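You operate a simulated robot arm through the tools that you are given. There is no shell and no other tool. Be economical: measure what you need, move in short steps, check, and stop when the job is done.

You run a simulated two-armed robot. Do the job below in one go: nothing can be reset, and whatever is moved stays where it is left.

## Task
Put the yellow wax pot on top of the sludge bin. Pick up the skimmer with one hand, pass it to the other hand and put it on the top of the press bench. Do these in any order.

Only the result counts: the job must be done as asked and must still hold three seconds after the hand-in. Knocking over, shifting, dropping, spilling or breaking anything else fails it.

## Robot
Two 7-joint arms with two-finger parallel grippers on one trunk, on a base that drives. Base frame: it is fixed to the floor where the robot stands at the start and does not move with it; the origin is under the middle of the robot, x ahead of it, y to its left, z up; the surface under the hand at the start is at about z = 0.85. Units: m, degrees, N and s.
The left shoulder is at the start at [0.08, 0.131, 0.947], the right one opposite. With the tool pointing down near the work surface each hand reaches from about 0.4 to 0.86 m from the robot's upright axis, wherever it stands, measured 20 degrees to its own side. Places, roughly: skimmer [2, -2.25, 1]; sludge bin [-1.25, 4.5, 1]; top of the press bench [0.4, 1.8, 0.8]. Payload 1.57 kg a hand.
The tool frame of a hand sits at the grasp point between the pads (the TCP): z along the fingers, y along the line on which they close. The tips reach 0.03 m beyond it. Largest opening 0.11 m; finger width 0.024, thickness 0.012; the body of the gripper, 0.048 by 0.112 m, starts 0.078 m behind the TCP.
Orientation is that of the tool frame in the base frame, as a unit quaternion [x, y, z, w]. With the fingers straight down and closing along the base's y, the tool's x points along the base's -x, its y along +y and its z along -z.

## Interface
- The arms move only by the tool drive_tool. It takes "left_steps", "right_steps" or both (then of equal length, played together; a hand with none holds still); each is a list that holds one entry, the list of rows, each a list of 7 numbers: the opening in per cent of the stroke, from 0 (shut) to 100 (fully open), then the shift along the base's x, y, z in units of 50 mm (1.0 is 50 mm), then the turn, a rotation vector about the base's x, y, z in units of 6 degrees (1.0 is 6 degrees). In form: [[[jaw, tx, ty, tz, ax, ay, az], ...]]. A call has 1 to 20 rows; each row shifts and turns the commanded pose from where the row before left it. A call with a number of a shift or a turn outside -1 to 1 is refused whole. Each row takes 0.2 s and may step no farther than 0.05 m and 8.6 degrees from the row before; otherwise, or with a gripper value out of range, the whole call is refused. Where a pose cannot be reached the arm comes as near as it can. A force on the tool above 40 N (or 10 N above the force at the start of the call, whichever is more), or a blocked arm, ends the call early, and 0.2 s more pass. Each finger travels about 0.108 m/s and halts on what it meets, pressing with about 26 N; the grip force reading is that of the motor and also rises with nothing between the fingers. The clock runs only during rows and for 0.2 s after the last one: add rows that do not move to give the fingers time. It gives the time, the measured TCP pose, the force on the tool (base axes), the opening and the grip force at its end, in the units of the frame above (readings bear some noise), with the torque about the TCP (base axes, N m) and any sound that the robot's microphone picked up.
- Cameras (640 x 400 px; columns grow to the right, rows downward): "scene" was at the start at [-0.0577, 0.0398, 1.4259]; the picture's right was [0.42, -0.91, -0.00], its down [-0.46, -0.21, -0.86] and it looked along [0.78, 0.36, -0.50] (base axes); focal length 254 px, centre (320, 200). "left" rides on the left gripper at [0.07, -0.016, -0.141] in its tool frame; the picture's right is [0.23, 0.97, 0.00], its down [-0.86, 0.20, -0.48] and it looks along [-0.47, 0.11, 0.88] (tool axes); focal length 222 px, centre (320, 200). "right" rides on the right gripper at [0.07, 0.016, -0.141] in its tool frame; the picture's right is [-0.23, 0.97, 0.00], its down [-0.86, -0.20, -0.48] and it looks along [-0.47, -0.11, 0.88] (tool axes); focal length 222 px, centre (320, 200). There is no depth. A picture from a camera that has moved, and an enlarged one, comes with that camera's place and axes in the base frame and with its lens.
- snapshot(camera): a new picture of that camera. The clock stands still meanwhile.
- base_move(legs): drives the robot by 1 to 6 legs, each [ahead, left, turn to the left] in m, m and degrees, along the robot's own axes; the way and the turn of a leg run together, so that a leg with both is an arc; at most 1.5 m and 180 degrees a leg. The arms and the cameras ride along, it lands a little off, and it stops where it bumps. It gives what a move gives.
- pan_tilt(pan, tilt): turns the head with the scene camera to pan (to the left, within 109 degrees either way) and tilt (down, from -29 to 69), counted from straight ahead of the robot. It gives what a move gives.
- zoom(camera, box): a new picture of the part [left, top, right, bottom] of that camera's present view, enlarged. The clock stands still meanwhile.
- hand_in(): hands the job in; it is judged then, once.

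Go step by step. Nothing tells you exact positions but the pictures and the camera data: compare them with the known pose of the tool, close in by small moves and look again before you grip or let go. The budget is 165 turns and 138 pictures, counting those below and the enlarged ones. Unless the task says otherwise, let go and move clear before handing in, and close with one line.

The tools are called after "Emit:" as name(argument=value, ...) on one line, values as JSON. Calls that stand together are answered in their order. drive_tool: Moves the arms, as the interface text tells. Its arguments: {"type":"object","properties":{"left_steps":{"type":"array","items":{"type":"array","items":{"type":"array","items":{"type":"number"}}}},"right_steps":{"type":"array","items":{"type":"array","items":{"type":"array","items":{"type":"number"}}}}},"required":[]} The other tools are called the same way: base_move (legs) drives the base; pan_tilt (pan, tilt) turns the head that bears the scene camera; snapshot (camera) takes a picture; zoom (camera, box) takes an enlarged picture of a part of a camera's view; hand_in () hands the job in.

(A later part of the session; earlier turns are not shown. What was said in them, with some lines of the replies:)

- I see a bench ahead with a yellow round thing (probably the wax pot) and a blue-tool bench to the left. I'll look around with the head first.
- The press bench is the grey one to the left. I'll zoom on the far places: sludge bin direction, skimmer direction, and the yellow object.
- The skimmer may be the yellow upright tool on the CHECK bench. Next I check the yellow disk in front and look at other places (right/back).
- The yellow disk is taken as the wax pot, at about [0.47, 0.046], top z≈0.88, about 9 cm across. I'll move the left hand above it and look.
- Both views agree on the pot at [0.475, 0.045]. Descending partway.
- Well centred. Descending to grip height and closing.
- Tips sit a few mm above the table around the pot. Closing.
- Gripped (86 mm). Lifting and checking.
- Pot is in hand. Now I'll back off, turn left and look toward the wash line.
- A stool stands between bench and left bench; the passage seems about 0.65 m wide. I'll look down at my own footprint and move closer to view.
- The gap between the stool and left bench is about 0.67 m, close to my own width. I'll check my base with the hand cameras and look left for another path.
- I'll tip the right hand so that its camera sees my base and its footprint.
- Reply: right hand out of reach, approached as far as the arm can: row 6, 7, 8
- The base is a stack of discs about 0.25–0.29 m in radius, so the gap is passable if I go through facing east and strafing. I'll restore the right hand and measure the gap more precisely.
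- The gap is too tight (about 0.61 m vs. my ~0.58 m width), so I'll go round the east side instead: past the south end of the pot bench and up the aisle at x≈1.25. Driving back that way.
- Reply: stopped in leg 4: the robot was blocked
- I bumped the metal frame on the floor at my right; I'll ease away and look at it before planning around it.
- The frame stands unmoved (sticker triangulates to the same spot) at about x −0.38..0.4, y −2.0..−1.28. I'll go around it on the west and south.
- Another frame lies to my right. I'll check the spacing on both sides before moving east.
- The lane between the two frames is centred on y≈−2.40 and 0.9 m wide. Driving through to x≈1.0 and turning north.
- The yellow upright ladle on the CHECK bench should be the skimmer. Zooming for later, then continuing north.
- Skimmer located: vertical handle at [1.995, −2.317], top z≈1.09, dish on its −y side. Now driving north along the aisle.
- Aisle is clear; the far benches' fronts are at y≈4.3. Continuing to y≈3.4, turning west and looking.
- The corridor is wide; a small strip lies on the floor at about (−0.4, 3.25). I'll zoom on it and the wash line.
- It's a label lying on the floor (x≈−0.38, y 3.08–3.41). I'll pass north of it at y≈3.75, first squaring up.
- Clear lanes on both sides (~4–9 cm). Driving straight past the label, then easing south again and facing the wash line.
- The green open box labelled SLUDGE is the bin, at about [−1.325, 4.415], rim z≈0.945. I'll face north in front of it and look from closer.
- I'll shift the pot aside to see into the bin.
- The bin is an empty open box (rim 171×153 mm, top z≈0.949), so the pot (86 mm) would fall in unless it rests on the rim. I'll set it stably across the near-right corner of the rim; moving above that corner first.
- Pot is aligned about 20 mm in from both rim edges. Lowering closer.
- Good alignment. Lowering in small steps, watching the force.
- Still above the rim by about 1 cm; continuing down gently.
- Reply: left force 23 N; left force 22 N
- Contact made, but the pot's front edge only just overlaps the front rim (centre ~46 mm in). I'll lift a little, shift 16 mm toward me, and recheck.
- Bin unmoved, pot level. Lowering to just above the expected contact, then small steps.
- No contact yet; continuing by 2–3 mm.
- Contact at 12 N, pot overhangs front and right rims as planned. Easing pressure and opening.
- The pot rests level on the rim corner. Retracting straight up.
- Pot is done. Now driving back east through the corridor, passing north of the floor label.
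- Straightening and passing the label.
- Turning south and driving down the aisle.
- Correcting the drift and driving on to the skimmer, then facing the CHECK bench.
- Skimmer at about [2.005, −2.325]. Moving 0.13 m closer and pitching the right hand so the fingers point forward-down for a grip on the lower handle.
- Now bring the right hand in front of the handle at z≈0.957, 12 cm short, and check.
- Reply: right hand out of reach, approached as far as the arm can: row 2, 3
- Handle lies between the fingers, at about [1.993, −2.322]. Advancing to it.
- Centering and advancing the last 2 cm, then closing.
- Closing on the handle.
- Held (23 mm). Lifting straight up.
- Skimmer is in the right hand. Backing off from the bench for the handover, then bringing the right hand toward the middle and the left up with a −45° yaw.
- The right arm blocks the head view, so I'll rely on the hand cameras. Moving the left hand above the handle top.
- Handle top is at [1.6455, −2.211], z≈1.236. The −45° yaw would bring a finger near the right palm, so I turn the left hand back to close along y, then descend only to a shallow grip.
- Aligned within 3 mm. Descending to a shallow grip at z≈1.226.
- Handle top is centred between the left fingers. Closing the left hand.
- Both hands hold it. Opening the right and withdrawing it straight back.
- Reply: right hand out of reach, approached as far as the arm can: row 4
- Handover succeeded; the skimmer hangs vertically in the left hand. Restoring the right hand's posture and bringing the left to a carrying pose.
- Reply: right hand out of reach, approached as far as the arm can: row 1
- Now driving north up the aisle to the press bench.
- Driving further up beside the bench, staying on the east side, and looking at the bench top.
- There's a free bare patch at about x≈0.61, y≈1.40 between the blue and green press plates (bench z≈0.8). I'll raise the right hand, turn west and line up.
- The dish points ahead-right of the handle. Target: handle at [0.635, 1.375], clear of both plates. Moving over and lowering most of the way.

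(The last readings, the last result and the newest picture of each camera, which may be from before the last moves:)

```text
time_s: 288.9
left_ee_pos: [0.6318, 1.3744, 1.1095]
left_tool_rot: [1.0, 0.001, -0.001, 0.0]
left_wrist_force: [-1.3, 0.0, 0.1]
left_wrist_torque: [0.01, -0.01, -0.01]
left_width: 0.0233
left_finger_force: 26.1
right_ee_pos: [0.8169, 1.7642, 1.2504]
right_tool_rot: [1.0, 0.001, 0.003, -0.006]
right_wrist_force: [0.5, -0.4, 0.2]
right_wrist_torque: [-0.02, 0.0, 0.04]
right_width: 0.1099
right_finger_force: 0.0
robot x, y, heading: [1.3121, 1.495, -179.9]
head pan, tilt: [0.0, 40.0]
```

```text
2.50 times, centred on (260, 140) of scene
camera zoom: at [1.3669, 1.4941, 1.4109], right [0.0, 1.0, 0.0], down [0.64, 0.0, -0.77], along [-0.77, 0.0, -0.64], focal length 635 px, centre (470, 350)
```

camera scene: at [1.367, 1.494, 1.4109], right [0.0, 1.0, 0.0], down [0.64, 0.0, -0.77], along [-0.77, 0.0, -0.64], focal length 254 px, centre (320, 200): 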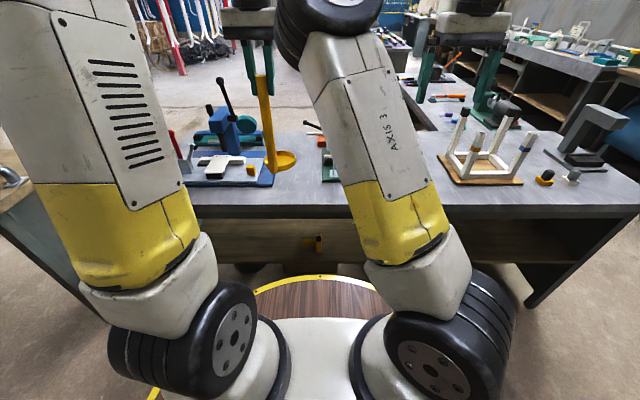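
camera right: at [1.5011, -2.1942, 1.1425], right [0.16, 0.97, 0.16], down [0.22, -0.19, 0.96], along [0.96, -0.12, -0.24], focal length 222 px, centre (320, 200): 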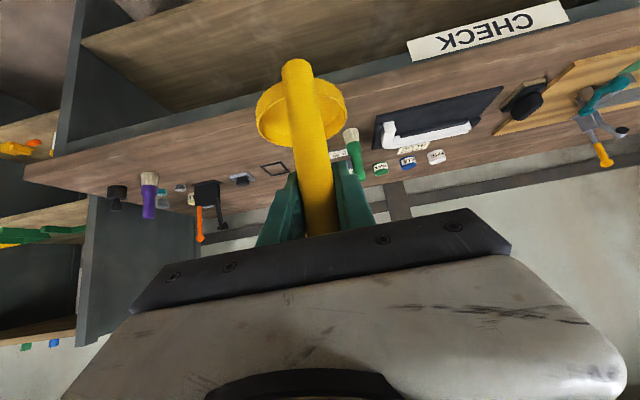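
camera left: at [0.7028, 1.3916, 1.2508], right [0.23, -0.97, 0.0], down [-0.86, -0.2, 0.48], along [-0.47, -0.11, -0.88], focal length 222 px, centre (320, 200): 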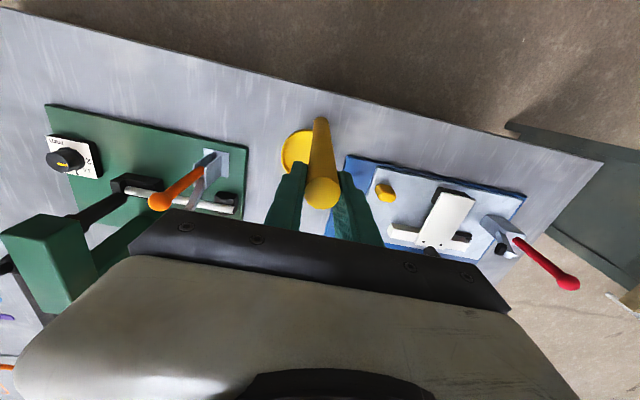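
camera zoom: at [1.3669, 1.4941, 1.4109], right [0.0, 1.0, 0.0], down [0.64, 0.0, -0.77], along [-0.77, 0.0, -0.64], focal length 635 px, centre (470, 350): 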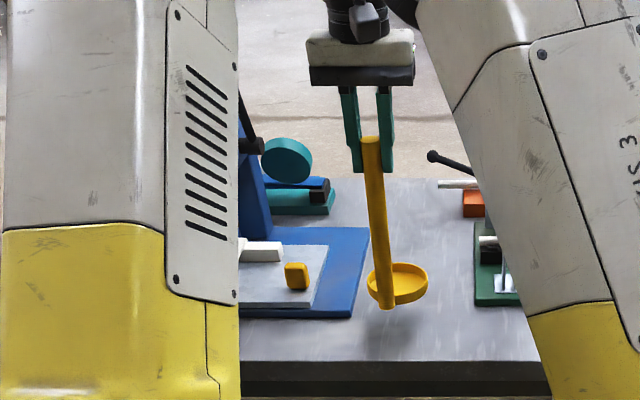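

Placement spot is clear on all sides. Lowering most of the remaining ~7 cm.

Emit:
drive_tool(left_steps=[[[0, 0, 0, -0.6, 0, 0, 0], [0, 0, 0, -0.5, 0, 0, 0], [0, 0, 0, 0, 0, 0, 0]]])

Emit:
zoom(camera="scene", box=[220, 120, 320, 220])

```text
time_s: 289.7
left_ee_pos: [0.6357, 1.3769, 1.0541]
left_tool_rot: [1.0, 0.0, -0.002, 0.0]
left_wrist_force: [3.7, -0.3, 20.6]
left_wrist_torque: [0.01, -0.05, 0.0]
left_width: 0.0239
left_finger_force: 26.4
right_ee_pos: [0.8183, 1.7634, 1.2511]
right_tool_rot: [1.0, 0.002, 0.001, -0.006]
right_wrist_force: [-1.3, 0.5, 0.1]
right_wrist_torque: [0.0, 0.03, -0.04]
right_width: 0.11
right_finger_force: 0.0
robot x, y, heading: [1.316, 1.4923, -180.3]
head pan, tilt: [0.0, 40.0]
```

```text
4.00 times, centred on (270, 170) of scene
camera zoom: at [1.3679, 1.4942, 1.4108], right [0.0, 1.0, 0.0], down [0.64, 0.0, -0.77], along [-0.77, 0.0, -0.64], focal length 1016 px, centre (520, 320)
```

zoom: 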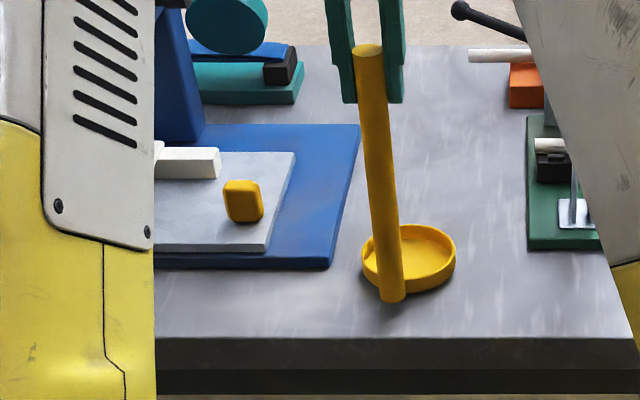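

Contact with the bench. Easing the pressure slightly, then opening the fingers a little.

Emit:
drive_tool(left_steps=[[[0, 0, 0, 0.03, 0, 0, 0], [10, 0, 0, 0, 0, 0, 0], [25, 0, 0, 0, 0, 0, 0], [30, 0, 0, 0, 0, 0, 0], [35, 0, 0, 0, 0, 0, 0], [35, 0, 0, 0, 0, 0, 0]]])

Emit:
zoom(camera="scene", box=[220, 120, 320, 220])

```text
time_s: 291.1
left_ee_pos: [0.6345, 1.3756, 1.0539]
left_tool_rot: [1.0, 0.0, 0.001, 0.0]
left_wrist_force: [-0.4, 0.3, -0.9]
left_wrist_torque: [0.0, -0.01, 0.0]
left_width: 0.0383
left_finger_force: 0.1
right_ee_pos: [0.8167, 1.7644, 1.2506]
right_tool_rot: [1.0, 0.001, 0.002, -0.006]
right_wrist_force: [0.2, -0.4, 0.1]
right_wrist_torque: [0.0, 0.03, 0.03]
right_width: 0.1097
right_finger_force: 0.1
robot x, y, heading: [1.3131, 1.4919, -179.9]
head pan, tilt: [0.0, 40.0]
```

```text
4.00 times, centred on (270, 170) of scene
camera zoom: at [1.367, 1.4941, 1.4109], right [0.0, 1.0, 0.0], down [0.64, 0.0, -0.77], along [-0.77, 0.0, -0.64], focal length 1016 px, centre (520, 320)
```

zoom: 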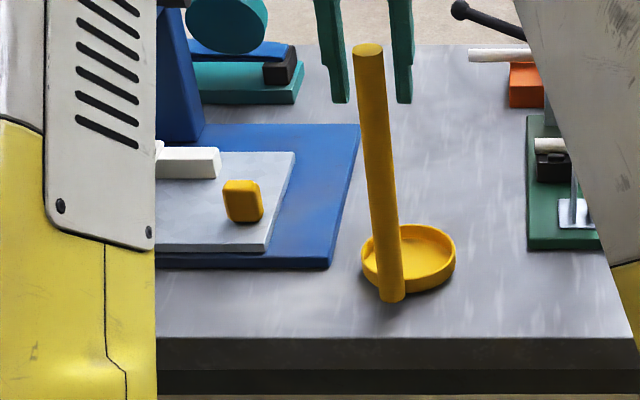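

It stands by itself. Opening fully, rising straight up and clearing away.

Emit:
drive_tool(left_steps=[[[60, 0, 0, 0, 0, 0, 0], [80, 0, 0, 0.2, 0, 0, 0], [80, 0, 0, 0.5, 0, 0, 0], [80, 0, 0, 0.8, 0, 0, 0], [80, 0, 0, 0.9, 0, 0, 0], [80, 0, 0, 0.9, 0, 0, 0], [80, 0.8, 0, 0.3, 0, 0, 0], [80, 0.9, 0, 0, 0, 0, 0], [80, 0.9, 0, 0, 0, 0, 0], [80, 0, 0, 0, 0, 0, 0]]])

Emit:
snapshot(camera="scene")

Emit:
snapshot(camera="left")

```text
time_s: 293.3
left_ee_pos: [0.7633, 1.3742, 1.2302]
left_tool_rot: [1.0, 0.0, 0.0, 0.0]
left_wrist_force: [0.3, 0.7, 0.3]
left_wrist_torque: [0.01, 0.01, 0.02]
left_width: 0.0879
left_finger_force: 0.0
right_ee_pos: [0.8172, 1.7644, 1.2519]
right_tool_rot: [1.0, 0.001, 0.002, -0.007]
right_wrist_force: [0.4, 0.4, 0.1]
right_wrist_torque: [-0.05, -0.02, 0.02]
right_width: 0.1098
right_finger_force: 0.0
robot x, y, heading: [1.3096, 1.4919, -179.9]
head pan, tilt: [0.0, 40.0]
```

```text
48 pictures are left
camera scene: at [1.3671, 1.4941, 1.4109], right [0.0, 1.0, 0.0], down [0.64, 0.0, -0.77], along [-0.77, 0.0, -0.64], focal length 254 px, centre (320, 200)
```

scene: 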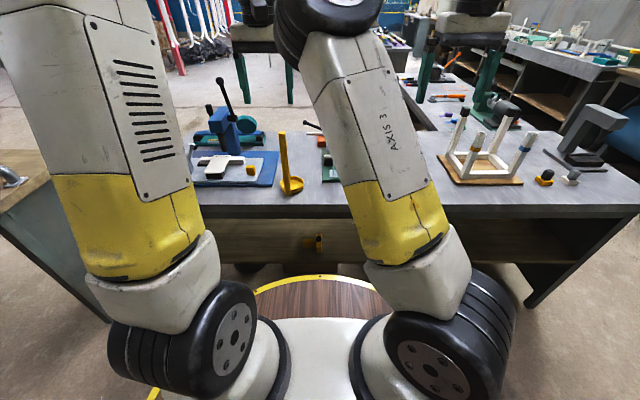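

```text
47 pictures are left
camera left: at [0.8333, 1.3902, 1.3722], right [0.23, -0.97, 0.0], down [-0.86, -0.2, 0.48], along [-0.47, -0.11, -0.88], focal length 222 px, centre (320, 200)
```

left: 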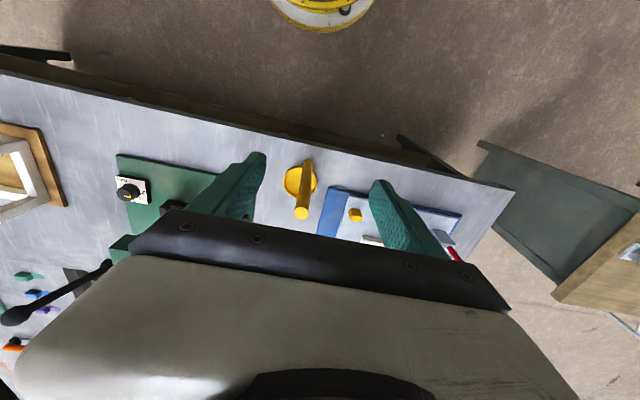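

The skimmer stands on the press bench. Checking the pot on the bin from here before handing in.

Emit:
pan_tilt(pan=-48, tilt=15)

Emit:
snapshot(camera="scene")

```text
time_s: 294.5
left_ee_pos: [0.761, 1.3738, 1.2295]
left_tool_rot: [1.0, 0.0, 0.0, 0.0]
left_wrist_force: [0.1, 0.5, 0.4]
left_wrist_torque: [0.0, 0.02, -0.03]
left_width: 0.0882
left_finger_force: 0.0
right_ee_pos: [0.8162, 1.7642, 1.2512]
right_tool_rot: [1.0, 0.001, 0.002, -0.006]
right_wrist_force: [1.2, 0.3, 0.1]
right_wrist_torque: [0.01, 0.0, 0.02]
right_width: 0.1099
right_finger_force: 0.0
robot x, y, heading: [1.3164, 1.493, -179.9]
head pan, tilt: [-48.0, 15.0]
```

```text
46 pictures are left
camera scene: at [1.3895, 1.5635, 1.4504], right [0.74, 0.67, 0.0], down [0.17, -0.19, -0.97], along [-0.65, 0.72, -0.26], focal length 254 px, centre (320, 200)
```

scene: 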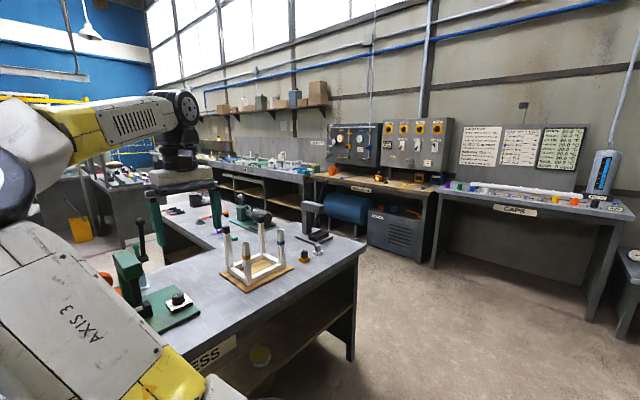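

Emit:
zoom(camera="scene", box=[260, 140, 360, 200])

```text
6.40 times, centred on (310, 170) of scene
camera zoom: at [1.3895, 1.5635, 1.4504], right [0.74, 0.67, 0.0], down [0.17, -0.19, -0.97], along [-0.65, 0.72, -0.26], focal length 1625 px, centre (384, 392)
```

zoom: 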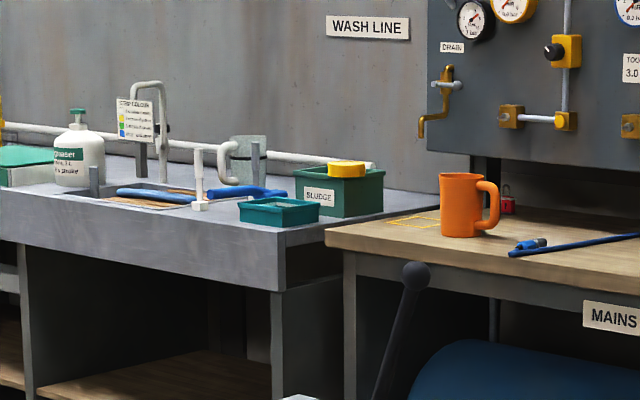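

The pot still sits on the bin's rim and the skimmer stands on the press bench, with both hands clear. Handing in.

Emit:
hand_in()

```text
The job is handed in.
```

The yellow wax pot rests on the rim of the sludge bin. The bin is an open box, so I set the pot across its near-right corner. I picked up the skimmer with the right hand, passed it to the left, and it now stands on the press bench. Early on the base bumped a metal frame on the floor, and pictures from before and after suggest the frame did not move.
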